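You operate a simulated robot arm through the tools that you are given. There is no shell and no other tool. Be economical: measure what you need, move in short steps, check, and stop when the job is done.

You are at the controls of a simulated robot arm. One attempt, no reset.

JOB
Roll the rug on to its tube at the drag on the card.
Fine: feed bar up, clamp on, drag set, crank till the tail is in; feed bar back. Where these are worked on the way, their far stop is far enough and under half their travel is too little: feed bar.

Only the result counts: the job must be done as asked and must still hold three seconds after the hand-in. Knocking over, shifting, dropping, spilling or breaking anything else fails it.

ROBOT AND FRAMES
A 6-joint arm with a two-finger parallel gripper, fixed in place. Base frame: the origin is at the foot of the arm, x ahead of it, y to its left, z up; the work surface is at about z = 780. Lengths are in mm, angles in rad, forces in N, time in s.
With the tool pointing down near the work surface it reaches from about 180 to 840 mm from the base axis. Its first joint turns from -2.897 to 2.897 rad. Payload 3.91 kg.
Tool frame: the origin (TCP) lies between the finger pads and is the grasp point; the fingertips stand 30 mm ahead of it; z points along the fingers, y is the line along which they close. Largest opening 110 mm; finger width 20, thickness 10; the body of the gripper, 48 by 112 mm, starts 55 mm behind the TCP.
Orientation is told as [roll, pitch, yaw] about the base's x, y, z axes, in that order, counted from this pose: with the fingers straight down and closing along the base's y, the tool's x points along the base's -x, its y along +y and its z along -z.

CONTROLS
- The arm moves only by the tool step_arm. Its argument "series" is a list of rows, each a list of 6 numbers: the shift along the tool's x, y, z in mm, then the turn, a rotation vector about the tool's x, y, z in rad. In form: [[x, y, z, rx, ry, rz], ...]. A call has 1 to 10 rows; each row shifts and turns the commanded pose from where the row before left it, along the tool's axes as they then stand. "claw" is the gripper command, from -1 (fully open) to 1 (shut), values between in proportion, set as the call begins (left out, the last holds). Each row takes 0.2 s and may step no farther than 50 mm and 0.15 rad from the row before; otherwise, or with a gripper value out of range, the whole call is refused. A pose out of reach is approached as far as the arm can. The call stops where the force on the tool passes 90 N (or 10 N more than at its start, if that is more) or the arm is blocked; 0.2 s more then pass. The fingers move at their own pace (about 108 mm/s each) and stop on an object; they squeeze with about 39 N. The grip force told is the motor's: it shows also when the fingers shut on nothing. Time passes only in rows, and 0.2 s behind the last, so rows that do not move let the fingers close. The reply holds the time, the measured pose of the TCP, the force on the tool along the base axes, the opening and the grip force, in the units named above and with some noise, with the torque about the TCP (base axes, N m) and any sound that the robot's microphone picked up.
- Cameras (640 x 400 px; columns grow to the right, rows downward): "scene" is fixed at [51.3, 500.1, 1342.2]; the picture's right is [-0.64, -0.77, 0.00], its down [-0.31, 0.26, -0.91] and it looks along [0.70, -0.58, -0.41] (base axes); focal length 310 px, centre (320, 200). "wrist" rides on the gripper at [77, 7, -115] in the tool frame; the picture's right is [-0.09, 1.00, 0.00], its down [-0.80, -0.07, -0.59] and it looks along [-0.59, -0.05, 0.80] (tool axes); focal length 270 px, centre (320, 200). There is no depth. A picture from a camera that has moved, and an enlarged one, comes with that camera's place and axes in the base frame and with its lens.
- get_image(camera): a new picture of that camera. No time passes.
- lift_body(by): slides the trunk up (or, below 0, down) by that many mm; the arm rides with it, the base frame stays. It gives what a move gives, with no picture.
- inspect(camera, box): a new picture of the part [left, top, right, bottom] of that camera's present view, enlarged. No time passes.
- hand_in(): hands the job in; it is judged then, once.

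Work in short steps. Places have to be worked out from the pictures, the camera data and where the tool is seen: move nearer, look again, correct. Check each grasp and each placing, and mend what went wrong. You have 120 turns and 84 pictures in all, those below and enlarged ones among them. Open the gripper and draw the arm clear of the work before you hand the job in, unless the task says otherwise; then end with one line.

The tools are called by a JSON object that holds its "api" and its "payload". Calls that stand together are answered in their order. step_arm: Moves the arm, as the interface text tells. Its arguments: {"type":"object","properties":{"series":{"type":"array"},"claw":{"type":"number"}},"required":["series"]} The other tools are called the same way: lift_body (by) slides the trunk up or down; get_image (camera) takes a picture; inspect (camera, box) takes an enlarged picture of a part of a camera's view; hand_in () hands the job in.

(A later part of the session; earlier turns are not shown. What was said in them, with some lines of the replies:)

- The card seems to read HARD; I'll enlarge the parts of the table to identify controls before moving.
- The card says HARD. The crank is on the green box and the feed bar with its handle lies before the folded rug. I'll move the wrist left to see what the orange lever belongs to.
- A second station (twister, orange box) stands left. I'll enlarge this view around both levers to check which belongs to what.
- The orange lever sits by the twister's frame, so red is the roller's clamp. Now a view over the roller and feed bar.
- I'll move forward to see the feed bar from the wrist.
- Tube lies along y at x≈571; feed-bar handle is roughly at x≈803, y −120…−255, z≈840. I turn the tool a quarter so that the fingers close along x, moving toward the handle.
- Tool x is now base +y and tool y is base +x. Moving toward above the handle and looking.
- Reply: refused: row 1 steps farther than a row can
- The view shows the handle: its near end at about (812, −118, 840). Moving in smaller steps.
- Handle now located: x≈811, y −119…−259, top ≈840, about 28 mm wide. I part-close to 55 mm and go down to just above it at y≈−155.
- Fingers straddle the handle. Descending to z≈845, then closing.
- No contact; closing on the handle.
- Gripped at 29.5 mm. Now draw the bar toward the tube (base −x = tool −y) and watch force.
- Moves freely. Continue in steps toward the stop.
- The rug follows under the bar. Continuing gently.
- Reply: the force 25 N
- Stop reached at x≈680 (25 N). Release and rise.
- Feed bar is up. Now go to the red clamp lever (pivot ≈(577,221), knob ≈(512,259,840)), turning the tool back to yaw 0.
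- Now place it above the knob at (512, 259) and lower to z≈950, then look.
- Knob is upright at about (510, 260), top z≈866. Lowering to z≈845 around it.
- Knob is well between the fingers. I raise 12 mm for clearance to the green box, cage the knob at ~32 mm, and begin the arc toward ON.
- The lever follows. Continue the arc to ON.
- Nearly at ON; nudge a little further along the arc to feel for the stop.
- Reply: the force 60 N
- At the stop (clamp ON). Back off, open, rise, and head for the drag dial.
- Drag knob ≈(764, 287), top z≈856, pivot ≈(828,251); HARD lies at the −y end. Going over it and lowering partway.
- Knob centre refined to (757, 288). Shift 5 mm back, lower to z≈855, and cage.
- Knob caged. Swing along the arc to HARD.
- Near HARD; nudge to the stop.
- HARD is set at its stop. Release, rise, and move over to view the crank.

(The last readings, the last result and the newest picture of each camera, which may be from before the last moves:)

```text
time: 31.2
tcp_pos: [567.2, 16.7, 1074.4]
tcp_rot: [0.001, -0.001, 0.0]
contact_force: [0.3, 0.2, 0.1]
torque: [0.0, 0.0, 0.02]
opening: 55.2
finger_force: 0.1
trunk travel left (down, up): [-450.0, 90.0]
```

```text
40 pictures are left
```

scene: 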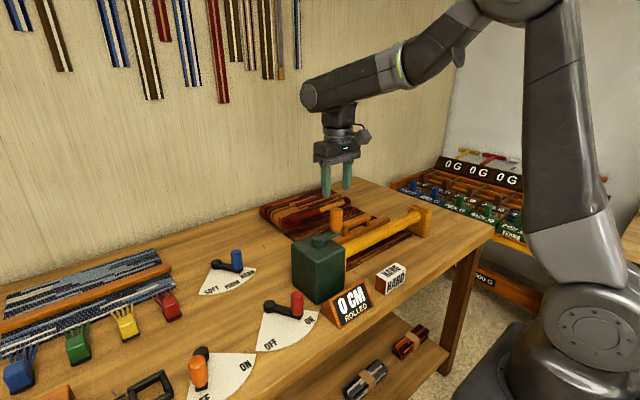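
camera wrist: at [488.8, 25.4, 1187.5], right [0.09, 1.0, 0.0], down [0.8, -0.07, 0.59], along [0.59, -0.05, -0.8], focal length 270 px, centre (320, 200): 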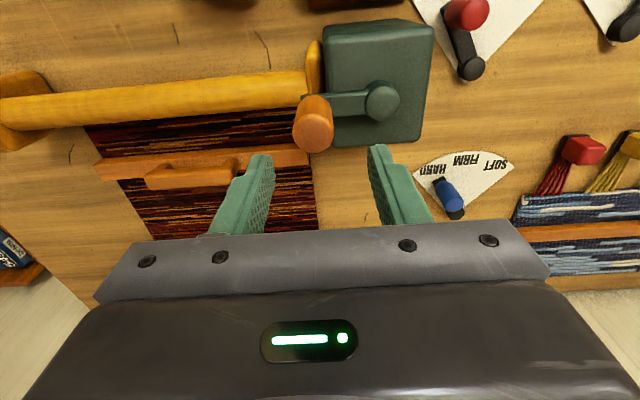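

Crank grip: top at about (572, 15, 988); hub at about (570, 76, 935), radius ≈61. Lower around the grip to z≈976 and check.

{"api": "step_arm", "payload": {"series": [[-5, -1, 40, 0, 0, 0], [0, 0, 30, 0, 0, 0], [0, 0, 27, 0, 0, 0]]}}

{"api": "get_image", "payload": {"camera": "wrist"}}

{"api": "inspect", "payload": {"camera": "scene", "box": [240, 130, 460, 310]}}

```text
time: 32.0
tcp_pos: [573.5, 18.4, 975.8]
tcp_rot: [-0.001, 0.001, -0.002]
contact_force: [-0.6, -0.1, -0.1]
torque: [-0.03, 0.0, -0.02]
opening: 55.1
finger_force: 0.1
trunk travel left (down, up): [-450.0, 90.0]
```

```text
39 pictures are left
camera wrist: at [494.5, 25.6, 1089.8], right [0.09, 1.0, 0.0], down [0.8, -0.07, 0.59], along [0.59, -0.05, -0.8], focal length 270 px, centre (320, 200)
```

wrist: 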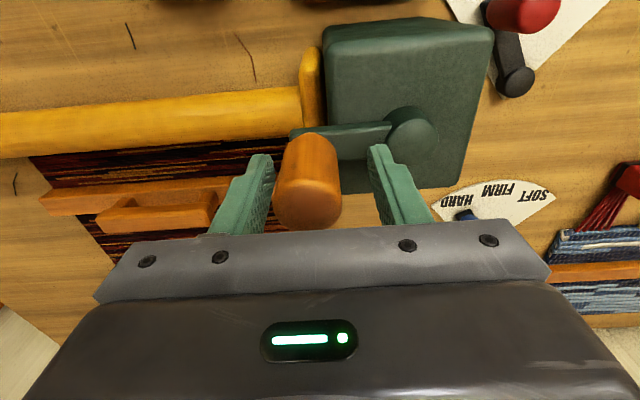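

```text
2.22 times, centred on (350, 220) of scene
camera zoom: at [51.3, 500.1, 1342.2], right [-0.64, -0.77, 0.0], down [-0.31, 0.26, -0.91], along [0.7, -0.58, -0.41], focal length 689 px, centre (253, 156)
```

zoom: 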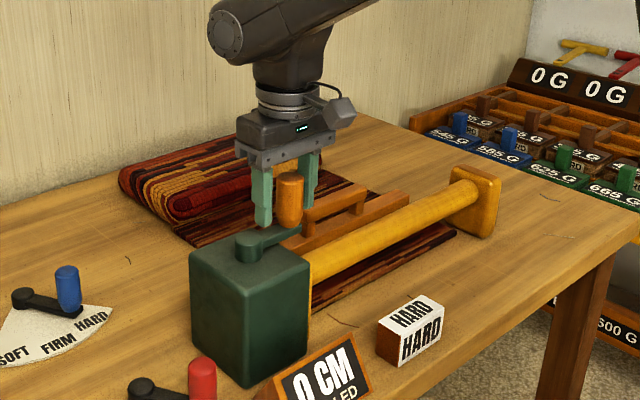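

Grip is ~5 mm to −y of the finger centre; shift and close.

{"api": "step_arm", "payload": {"claw": 1, "series": [[0, -5, 0, 0, 0, 0], [0, 0, 0, 0, 0, 0], [0, 0, 0, 0, 0, 0]]}}

```text
time: 32.8
tcp_pos: [572.8, 12.9, 976.2]
tcp_rot: [-0.002, -0.001, -0.001]
contact_force: [-0.2, -5.6, -3.1]
torque: [0.21, -0.51, 0.02]
opening: 31.5
finger_force: 44.8
trunk travel left (down, up): [-450.0, 90.0]
```

Gripped at 31.5 mm. Try a small clockwise (from above) turn and watch readout and force.

{"api": "step_arm", "payload": {"series": [[8, 0.5, 0, 0, 0, 0], [8.3, 1.6, 0, 0, 0, 0], [8, 2.7, 0, 0, 0, 0], [7.2, 3.6, 0, 0, 0, 0]]}}

{"api": "inspect", "payload": {"camera": "scene", "box": [240, 130, 460, 340]}}

```text
time: 33.8
tcp_pos: [539.5, 21.8, 976.4]
tcp_rot: [0.0, 0.003, 0.0]
contact_force: [-2.8, -2.9, -13.2]
torque: [-1.12, -0.62, 0.02]
opening: 31.7
finger_force: 44.8
trunk travel left (down, up): [-450.0, 90.0]
```

```text
1.90 times, centred on (350, 235) of scene
camera zoom: at [51.3, 500.1, 1342.2], right [-0.64, -0.77, 0.0], down [-0.31, 0.26, -0.91], along [0.7, -0.58, -0.41], focal length 591 px, centre (263, 133)
```

zoom: 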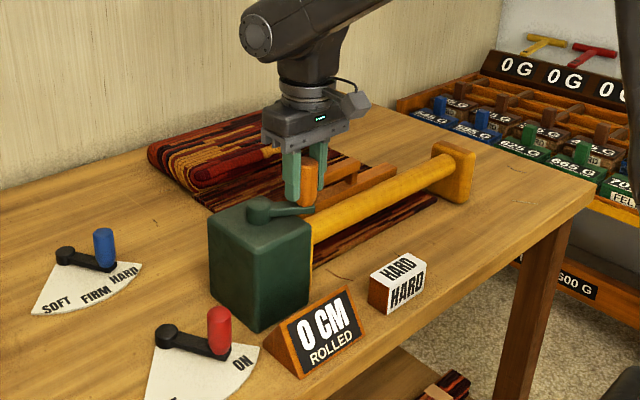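

Turns freely, still 0 CM. Continue a quarter more.

{"api": "step_arm", "payload": {"series": [[13, 10.1, 0, 0, 0, 0], [10.1, 13, 0, 0, 0, 0], [6.3, 15.2, 0, 0, 0, 0], [2.1, 16.3, 0, 0, 0, 0]]}}

{"api": "inspect", "payload": {"camera": "scene", "box": [240, 130, 460, 340]}}

```text
time: 34.8
tcp_pos: [509.8, 77.6, 976.4]
tcp_rot: [0.0, 0.0, -0.001]
contact_force: [-0.2, 1.3, -29.7]
torque: [-0.65, 0.61, 0.02]
opening: 31.8
finger_force: 44.7
trunk travel left (down, up): [-450.0, 90.0]
```

```text
1.90 times, centred on (350, 235) of scene
camera zoom: at [51.3, 500.1, 1342.2], right [-0.64, -0.77, 0.0], down [-0.31, 0.26, -0.91], along [0.7, -0.58, -0.41], focal length 591 px, centre (263, 133)
```

zoom: 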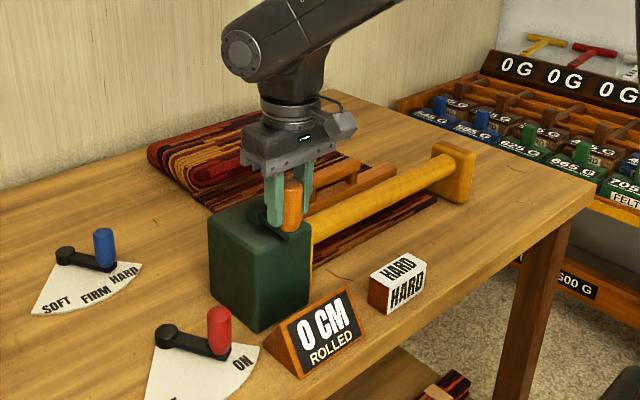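

A quarter clockwise gave no change, and a z strain has built up. I loosen briefly to relieve it and look at the crank.

{"api": "step_arm", "payload": {"claw": 0.2, "series": [[0, 0, 0, 0, 0, 0], [0, 0, 0, 0, 0, 0]]}}

{"api": "get_image", "payload": {"camera": "wrist"}}

```text
time: 35.4
tcp_pos: [509.7, 77.3, 976.4]
tcp_rot: [0.001, -0.002, 0.001]
contact_force: [0.1, -1.0, -0.5]
torque: [0.0, 0.01, 0.02]
opening: 43.9
finger_force: 0.0
trunk travel left (down, up): [-450.0, 90.0]
```

```text
35 pictures are left
camera wrist: at [431.4, 83.7, 1092.2], right [0.09, 1.0, 0.0], down [0.8, -0.07, 0.6], along [0.59, -0.05, -0.8], focal length 270 px, centre (320, 200)
```

wrist: 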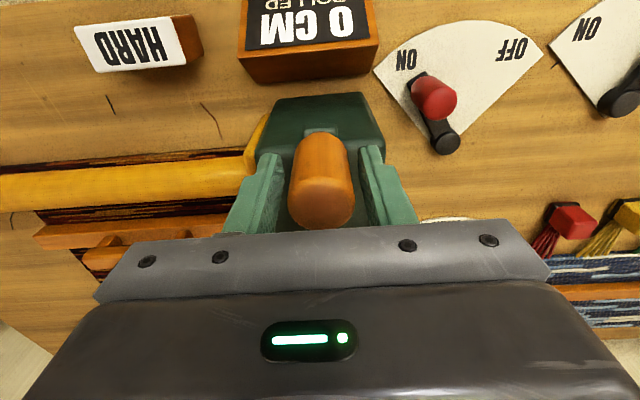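

Crank followed exactly. Regrip and turn the other way (counter-clockwise), half a turn.

{"api": "step_arm", "payload": {"claw": 1, "series": [[0, 0, 0, 0, 0, 0], [0, 0, 0, 0, 0, 0], [-2.1, -16.3, 0, 0, 0, 0], [-6.3, -15.2, 0, 0, 0, 0], [-10.1, -13, 0, 0, 0, 0], [-13, -10.1, 0, 0, 0, 0], [-15.2, -6.3, 0, 0, 0, 0], [-16.3, -2.1, 0, 0, 0, 0]]}}

{"api": "step_arm", "payload": {"series": [[-16.3, 2.1, 0, 0, 0, 0], [-15.2, 6.3, 0, 0, 0, 0], [-13, 10.1, 0, 0, 0, 0], [-10.1, 13, 0, 0, 0, 0]]}}

{"api": "inspect", "payload": {"camera": "scene", "box": [240, 130, 460, 340]}}

```text
time: 37.2
tcp_pos: [572.8, 12.5, 979.0]
tcp_rot: [0.001, -0.001, 0.002]
contact_force: [1.8, 0.6, 12.3]
torque: [0.48, 0.67, -0.02]
opening: 31.7
finger_force: 45.4
trunk travel left (down, up): [-450.0, 90.0]
```

```text
time: 38.2
tcp_pos: [625.2, 45.8, 978.3]
tcp_rot: [0.0, -0.001, -0.001]
contact_force: [-3.7, 2.5, 11.3]
torque: [-0.41, -0.29, 0.0]
opening: 31.8
finger_force: 45.0
trunk travel left (down, up): [-450.0, 90.0]
```

```text
1.90 times, centred on (350, 235) of scene
camera zoom: at [51.3, 500.1, 1342.2], right [-0.64, -0.77, 0.0], down [-0.31, 0.26, -0.91], along [0.7, -0.58, -0.41], focal length 591 px, centre (263, 133)
```

zoom: 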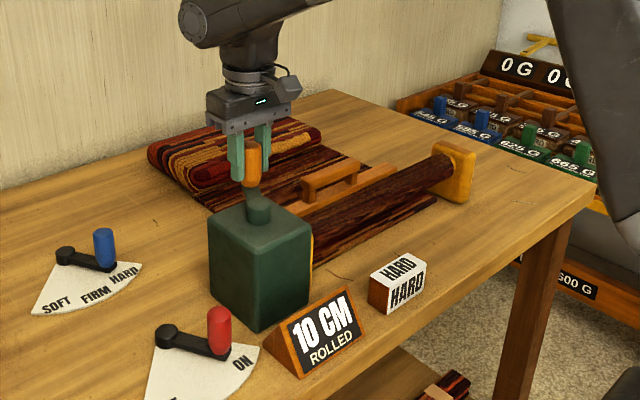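

Counter-clockwise rolls it: 10 CM. Continue cranking that way.

{"api": "step_arm", "payload": {"series": [[-7.48, 20.56, 0, 0, 0, 0], [0, 21.88, 0, 0, 0, 0], [7.48, 20.56, 0, 0, 0, 0], [14.06, 16.76, 0, 0, 0, 0], [18.95, 10.94, 0, 0, 0, 0], [21.55, 3.8, 0, 0, 0, 0]]}}

{"api": "inspect", "payload": {"camera": "scene", "box": [240, 130, 460, 340]}}

```text
time: 39.6
tcp_pos: [571.0, 137.8, 977.9]
tcp_rot: [0.0, 0.0, 0.001]
contact_force: [0.1, -14.7, 9.8]
torque: [-0.73, -0.29, 0.01]
opening: 31.9
finger_force: 44.9
trunk travel left (down, up): [-450.0, 90.0]
```

```text
1.90 times, centred on (350, 235) of scene
camera zoom: at [51.3, 500.1, 1342.2], right [-0.64, -0.77, 0.0], down [-0.31, 0.26, -0.91], along [0.7, -0.58, -0.41], focal length 591 px, centre (263, 133)
```

zoom: 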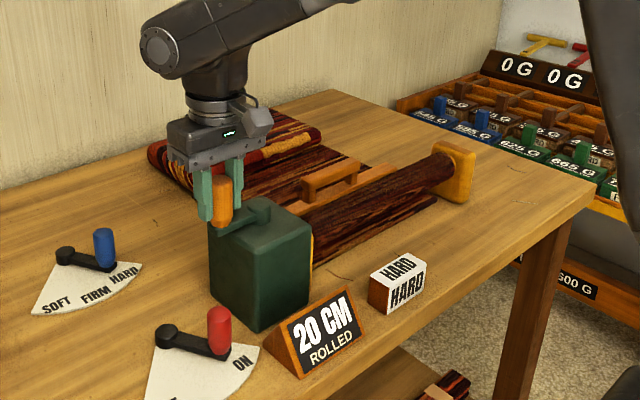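

Half a turn ≈20 cm. Next half turn.

{"api": "step_arm", "payload": {"series": [[21.55, -3.8, 0, 0, 0, 0], [18.95, -10.94, 0, 0, 0, 0], [14.06, -16.76, 0, 0, 0, 0], [7.48, -20.56, 0, 0, 0, 0], [0, -21.88, 0, 0, 0, 0], [-7.48, -20.56, 0, 0, 0, 0], [-14.06, -16.76, 0, 0, 0, 0], [-18.95, -10.94, 0, 0, 0, 0], [-21.55, -3.8, 0, 0, 0, 0]]}}

{"api": "inspect", "payload": {"camera": "scene", "box": [240, 130, 460, 340]}}

```text
time: 41.6
tcp_pos: [570.1, 13.7, 976.9]
tcp_rot: [-0.001, -0.003, 0.0]
contact_force: [0.8, -1.3, 24.2]
torque: [-0.61, 0.51, 0.0]
opening: 31.7
finger_force: 44.8
trunk travel left (down, up): [-450.0, 90.0]
```

```text
1.90 times, centred on (350, 235) of scene
camera zoom: at [51.3, 500.1, 1342.2], right [-0.64, -0.77, 0.0], down [-0.31, 0.26, -0.91], along [0.7, -0.58, -0.41], focal length 591 px, centre (263, 133)
```

zoom: 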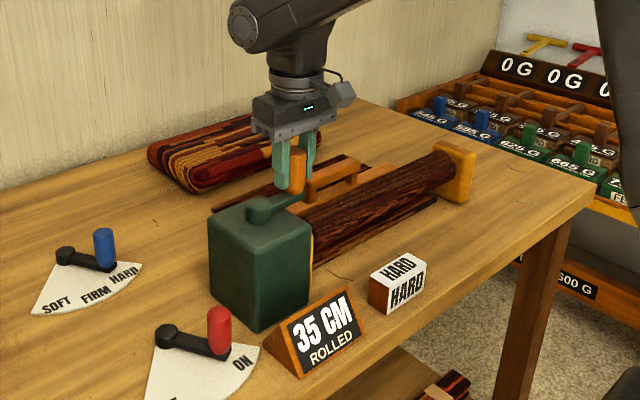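

35 CM. Briefly relieve and regrip to clear the z strain, then another turn.

{"api": "step_arm", "payload": {"claw": 0.3, "series": [[0, 0, 0, 0, 0, 0], [0, 0, 0, 0, 0, 0]]}}

{"api": "step_arm", "payload": {"claw": 1, "series": [[0, 0, 0, 0, 0, 0], [0, 0, 0, 0, 0, 0], [-21.4, 3.8, 0, 0, 0, 0], [-18.8, 10.86, 0, 0, 0, 0], [-13.95, 16.6, 0, 0, 0, 0], [-7.42, 20.4, 0, 0, 0, 0], [0, 21.7, 0, 0, 0, 0]]}}

{"api": "step_arm", "payload": {"series": [[7.42, 20.4, 0, 0, 0, 0], [13.95, 16.6, 0, 0, 0, 0], [18.8, 10.86, 0, 0, 0, 0], [21.4, 3.8, 0, 0, 0, 0]]}}

{"api": "inspect", "payload": {"camera": "scene", "box": [240, 130, 460, 340]}}

```text
time: 42.2
tcp_pos: [571.5, 13.8, 975.0]
tcp_rot: [0.0, 0.002, 0.0]
contact_force: [0.0, -0.1, 0.2]
torque: [-0.02, -0.04, -0.04]
opening: 38.5
finger_force: 0.0
trunk travel left (down, up): [-450.0, 90.0]
```

```text
time: 43.8
tcp_pos: [632.7, 86.7, 976.0]
tcp_rot: [0.0, 0.003, 0.001]
contact_force: [-6.2, -2.0, -11.6]
torque: [0.33, -0.85, -0.02]
opening: 31.7
finger_force: 45.2
trunk travel left (down, up): [-450.0, 90.0]
```

```text
time: 44.8
tcp_pos: [573.2, 136.3, 975.1]
tcp_rot: [0.0, 0.0, -0.001]
contact_force: [-1.4, -10.6, -14.1]
torque: [0.42, 0.01, 0.05]
opening: 31.6
finger_force: 44.7
trunk travel left (down, up): [-450.0, 90.0]
```

```text
1.90 times, centred on (350, 235) of scene
camera zoom: at [51.3, 500.1, 1342.2], right [-0.64, -0.77, 0.0], down [-0.31, 0.26, -0.91], along [0.7, -0.58, -0.41], focal length 591 px, centre (263, 133)
```

zoom: 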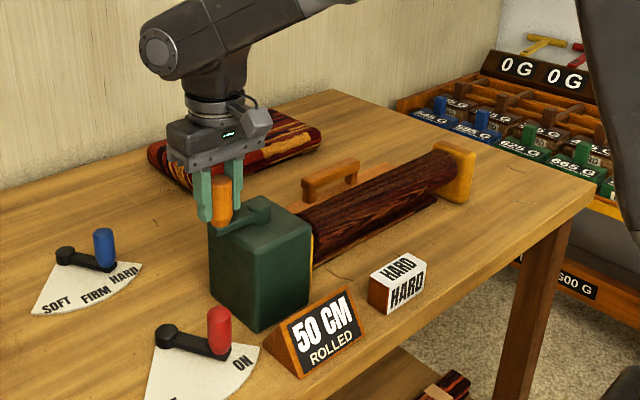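

50 CM. Another half turn.

{"api": "step_arm", "payload": {"series": [[21.4, -3.8, 0, 0, 0, 0], [18.8, -10.86, 0, 0, 0, 0], [13.95, -16.6, 0, 0, 0, 0], [7.42, -20.4, 0, 0, 0, 0], [0, -21.7, 0, 0, 0, 0], [-7.42, -20.4, 0, 0, 0, 0], [-13.95, -16.6, 0, 0, 0, 0], [-18.8, -10.86, 0, 0, 0, 0], [-21.4, -3.8, 0, 0, 0, 0]]}}

{"api": "inspect", "payload": {"camera": "scene", "box": [240, 130, 460, 340]}}

```text
time: 46.2
tcp_pos: [515.5, 71.9, 976.3]
tcp_rot: [0.014, -0.01, 0.0]
contact_force: [-11.3, 81.8, -8.1]
torque: [-1.06, -0.19, -0.57]
opening: 31.0
finger_force: 44.9
trunk travel left (down, up): [-450.0, 90.0]
stopped in row 6: the force on the tool passed its limit at 96 N (the readings are from after the stop); the commanded pose is now the measured one
```

```text
1.90 times, centred on (350, 235) of scene
camera zoom: at [51.3, 500.1, 1342.2], right [-0.64, -0.77, 0.0], down [-0.31, 0.26, -0.91], along [0.7, -0.58, -0.41], focal length 591 px, centre (263, 133)
```

zoom: 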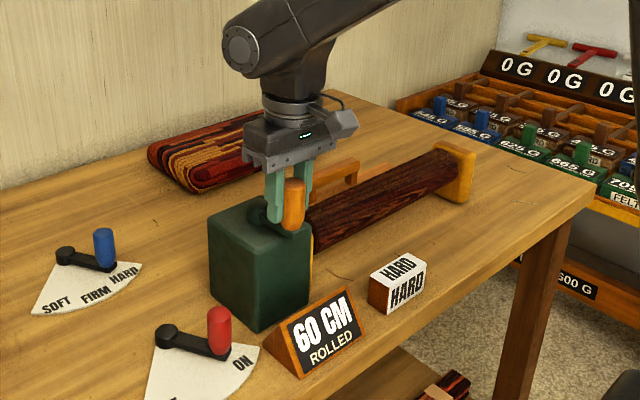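

60 CM and a firm stop; the tail is no longer visible. Release, rise and look.

{"api": "step_arm", "payload": {"claw": 0, "series": [[0, 0, 0, 0, 0, 0], [0, 0, 0, 0, 0, 0], [0, 0, -50, 0, 0, 0], [0, 0, -50, 0, 0, 0], [0, 0, -40, 0, 0, 0], [0, -40, 0, 0, 0, 0], [0, -40, 0, 0, 0, 0]]}}

{"api": "get_image", "payload": {"camera": "wrist"}}

{"api": "inspect", "payload": {"camera": "scene", "box": [240, 130, 460, 340]}}

```text
time: 47.8
tcp_pos: [514.4, -24.4, 1116.7]
tcp_rot: [0.014, -0.009, 0.0]
contact_force: [0.7, -0.7, -0.7]
torque: [0.01, -0.01, 0.0]
opening: 55.0
finger_force: 0.1
trunk travel left (down, up): [-450.0, 90.0]
```

```text
29 pictures are left
camera wrist: at [436.7, -18.7, 1229.0], right [0.09, 1.0, 0.01], down [0.8, -0.08, 0.6], along [0.6, -0.04, -0.8], focal length 270 px, centre (320, 200)
```

wrist: 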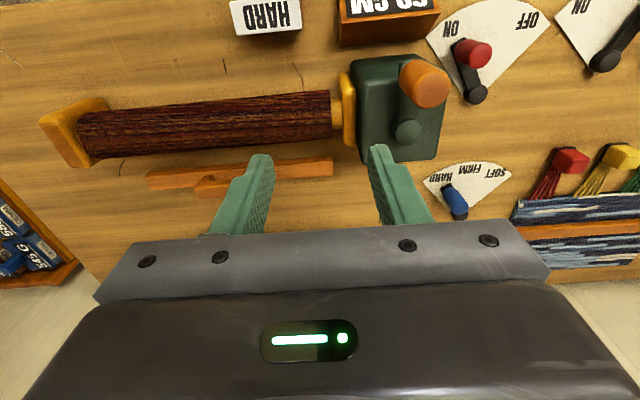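

```text
1.90 times, centred on (350, 235) of scene
camera zoom: at [51.3, 500.1, 1342.2], right [-0.64, -0.77, 0.0], down [-0.31, 0.26, -0.91], along [0.7, -0.58, -0.41], focal length 591 px, centre (263, 133)
```

zoom: 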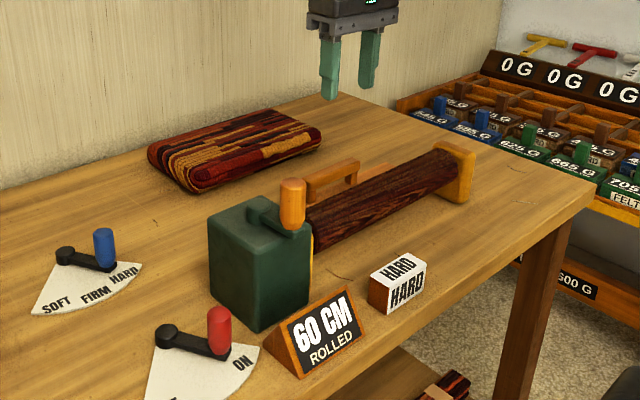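

Tail is in, 60 CM. Now the feed bar back: level the tool, turn to yaw −90° and move above the handle (679, −155).

{"api": "step_arm", "payload": {"series": [[-45, -15, 0, 0.014, 0.009, 0], [-45, -15, 0, 0, 0, 0], [-45, -20, 0, 0, 0, 0], [-27, -40, 0, 0, 0, 0], [0, -40, 0, 0, 0, 0]]}}

{"api": "step_arm", "payload": {"series": [[0, 0, 0, 0, 0, 0.143], [0, 0, 0, 0, 0, 0.143], [0, 0, 0, 0, 0, 0.143], [0, 0, 0, 0, 0, 0.143], [0, 0, 0, 0, 0, 0.143], [0, 0, 0, 0, 0, 0.143], [0, 0, 0, 0, 0, 0.143], [0, 0, 0, 0, 0, 0.143], [0, 0, 0, 0, 0, 0.143], [0, 0, 0, 0, 0, 0.143]]}}

{"api": "step_arm", "payload": {"series": [[0, 0, 0, 0, 0, 0.141], [0, 0, 40, 0, 0, 0], [0, 0, 40, 0, 0, 0]]}}

{"api": "get_image", "payload": {"camera": "wrist"}}

```text
time: 49.0
tcp_pos: [677.1, -155.2, 1117.0]
tcp_rot: [-0.001, -0.001, 0.0]
contact_force: [-0.3, -0.7, 0.0]
torque: [0.02, -0.05, 0.01]
opening: 55.1
finger_force: 0.2
trunk travel left (down, up): [-450.0, 90.0]
```

```text
time: 51.2
tcp_pos: [677.6, -154.3, 1117.3]
tcp_rot: [0.0, 0.001, -1.433]
contact_force: [-0.7, -0.3, -0.8]
torque: [0.0, -0.01, 0.01]
opening: 54.9
finger_force: 0.1
trunk travel left (down, up): [-450.0, 90.0]
```

```text
time: 52.0
tcp_pos: [678.0, -154.0, 1036.6]
tcp_rot: [0.001, 0.002, -1.572]
contact_force: [-0.5, -0.3, 0.8]
torque: [-0.01, -0.02, 0.01]
opening: 54.9
finger_force: 0.1
trunk travel left (down, up): [-450.0, 90.0]
```

```text
27 pictures are left
camera wrist: at [683.9, -76.7, 1149.9], right [1.0, -0.09, 0.0], down [-0.07, -0.8, 0.59], along [-0.05, -0.59, -0.8], focal length 270 px, centre (320, 200)
```

wrist: 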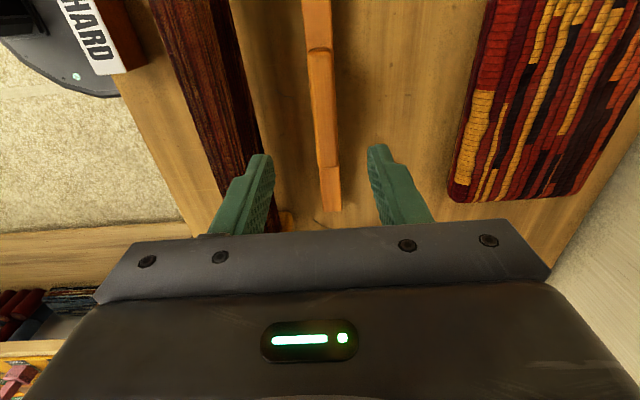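

Aligned with the handle (x≈681). Descend to z≈845 and close.

{"api": "step_arm", "payload": {"series": [[0, 2, 45, 0, 0, 0], [0, 0, 45, 0, 0, 0], [0, 0, 45, 0, 0, 0], [0, 0, 35, 0, 0, 0], [0, 0, 21, 0, 0, 0]]}}

{"api": "step_arm", "payload": {"claw": 1, "series": [[0, 0, 0, 0, 0, 0], [0, 0, 0, 0, 0, 0], [0, 0, 0, 0, 0, 0]]}}

```text
time: 53.2
tcp_pos: [678.8, -153.2, 845.0]
tcp_rot: [-0.001, -0.001, -1.57]
contact_force: [-0.5, -0.2, 0.2]
torque: [0.02, 0.0, -0.02]
opening: 55.0
finger_force: 0.0
trunk travel left (down, up): [-450.0, 90.0]
```

```text
time: 54.0
tcp_pos: [679.9, -154.0, 845.0]
tcp_rot: [0.0, -0.001, -1.571]
contact_force: [8.9, 0.0, -0.2]
torque: [-0.04, -0.66, 0.05]
opening: 29.8
finger_force: 44.6
trunk travel left (down, up): [-450.0, 90.0]
```

Gripped. Push the bar back (+x) toward its start at x≈810.

{"api": "step_arm", "payload": {"series": [[0, 15, 0, 0, 0, 0], [0, 20, 0, 0, 0, 0], [0, 20, 0, 0, 0, 0], [0, 20, 0, 0, 0, 0], [0, 20, 0, 0, 0, 0], [0, 20, 0, 0, 0, 0], [0, 10, 0, 0, 0, 0]]}}

{"api": "step_arm", "payload": {"series": [[0, 5, 0, 0, 0, 0], [0, 3, 0, 0, 0, 0]]}}

{"api": "inspect", "payload": {"camera": "scene", "box": [240, 130, 460, 340]}}

```text
time: 55.6
tcp_pos: [803.9, -153.7, 845.4]
tcp_rot: [0.0, 0.0, -1.571]
contact_force: [-0.1, 1.0, -3.0]
torque: [0.31, 0.22, 0.44]
opening: 29.5
finger_force: 45.0
trunk travel left (down, up): [-450.0, 90.0]
```

```text
time: 56.2
tcp_pos: [810.4, -154.7, 845.3]
tcp_rot: [-0.003, 0.0, -1.572]
contact_force: [-12.3, 2.7, -3.2]
torque: [-0.03, 0.12, 0.57]
opening: 29.6
finger_force: 44.7
trunk travel left (down, up): [-450.0, 90.0]
```

```text
1.90 times, centred on (350, 235) of scene
camera zoom: at [51.3, 500.1, 1342.2], right [-0.64, -0.77, 0.0], down [-0.31, 0.26, -0.91], along [0.7, -0.58, -0.41], focal length 591 px, centre (263, 133)
```

zoom: 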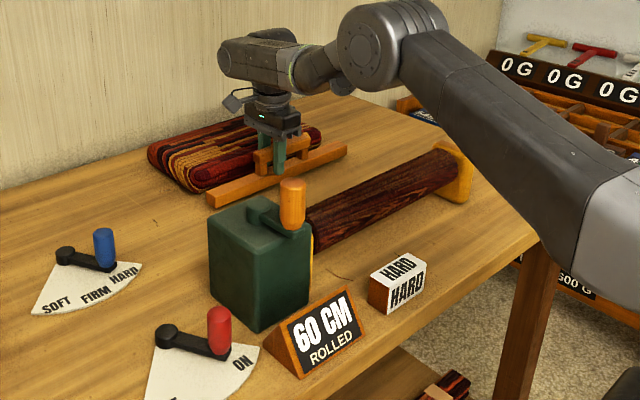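

Bar is back at its stop (x≈810, 12 N). Release, rise straight up and draw clear.

{"api": "step_arm", "payload": {"claw": 0, "series": [[0, 0, 0, 0, 0, 0], [0, 0, 0, 0, 0, 0], [0, 0, -40, 0, 0, 0], [0, 0, -50, 0, 0, 0], [0, 0, -50, 0, 0, 0], [0, 0, -50, 0, 0, 0], [0, -40, -20, 0, 0, 0], [0, -40, 0, 0, 0, 0], [0, -40, 0, 0, 0, 0]]}}

{"api": "get_image", "payload": {"camera": "scene"}}

{"api": "inspect", "payload": {"camera": "scene", "box": [180, 150, 460, 350]}}

```text
time: 58.2
tcp_pos: [687.6, -152.5, 1055.3]
tcp_rot: [0.0, -0.001, -1.572]
contact_force: [-0.1, 0.1, 1.0]
torque: [0.01, -0.01, 0.02]
opening: 55.1
finger_force: 0.0
out of reach, approached as far as the arm can: row 6
trunk travel left (down, up): [-450.0, 90.0]
```

```text
25 pictures are left
```

scene: 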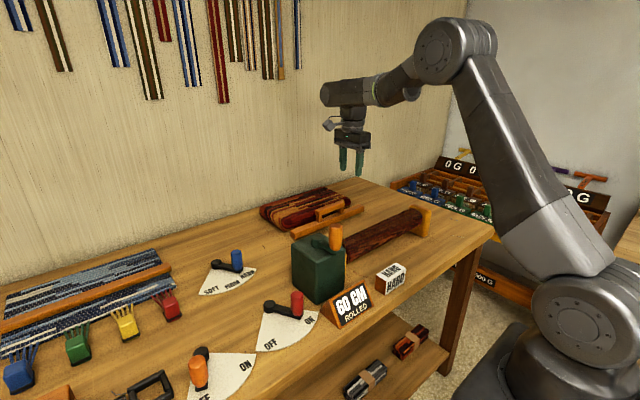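

```text
2.00 times, centred on (320, 250) of scene
camera zoom: at [51.3, 500.1, 1342.2], right [-0.64, -0.77, 0.0], down [-0.31, 0.26, -0.91], along [0.7, -0.58, -0.41], focal length 620 px, centre (320, 100)
```

zoom: 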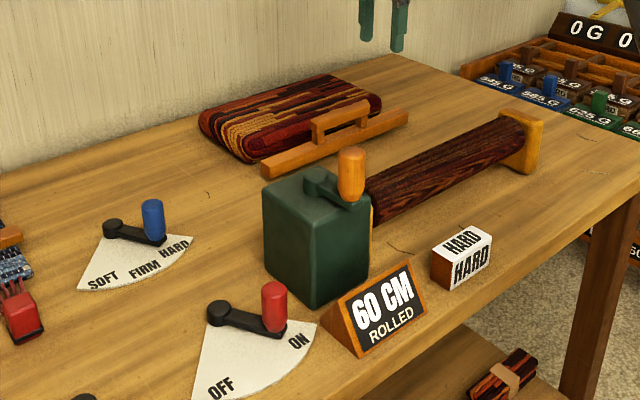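

All is in place: 60 CM rolled, tail in, clamp ON, drag HARD, feed bar back. Opening the gripper fully and handing in.

{"api": "step_arm", "payload": {"claw": -1, "series": [[0, -30, -20, 0, 0, 0], [0, 0, 0, 0, 0, 0]]}}

{"api": "hand_in", "payload": {}}

```text
time: 58.8
tcp_pos: [658.8, -151.9, 1074.1]
tcp_rot: [0.0, 0.001, -1.571]
contact_force: [0.7, 0.9, 0.4]
torque: [-0.01, -0.03, 0.01]
opening: 110.0
finger_force: 0.0
trunk travel left (down, up): [-450.0, 90.0]
```

```text
The job is handed in.
```

I handed the job in: the rug is rolled on its tube at HARD drag, the counter reads 60 CM with no tail showing, the crank met a firm stop, the clamp is on, and the feed bar is back at its start.
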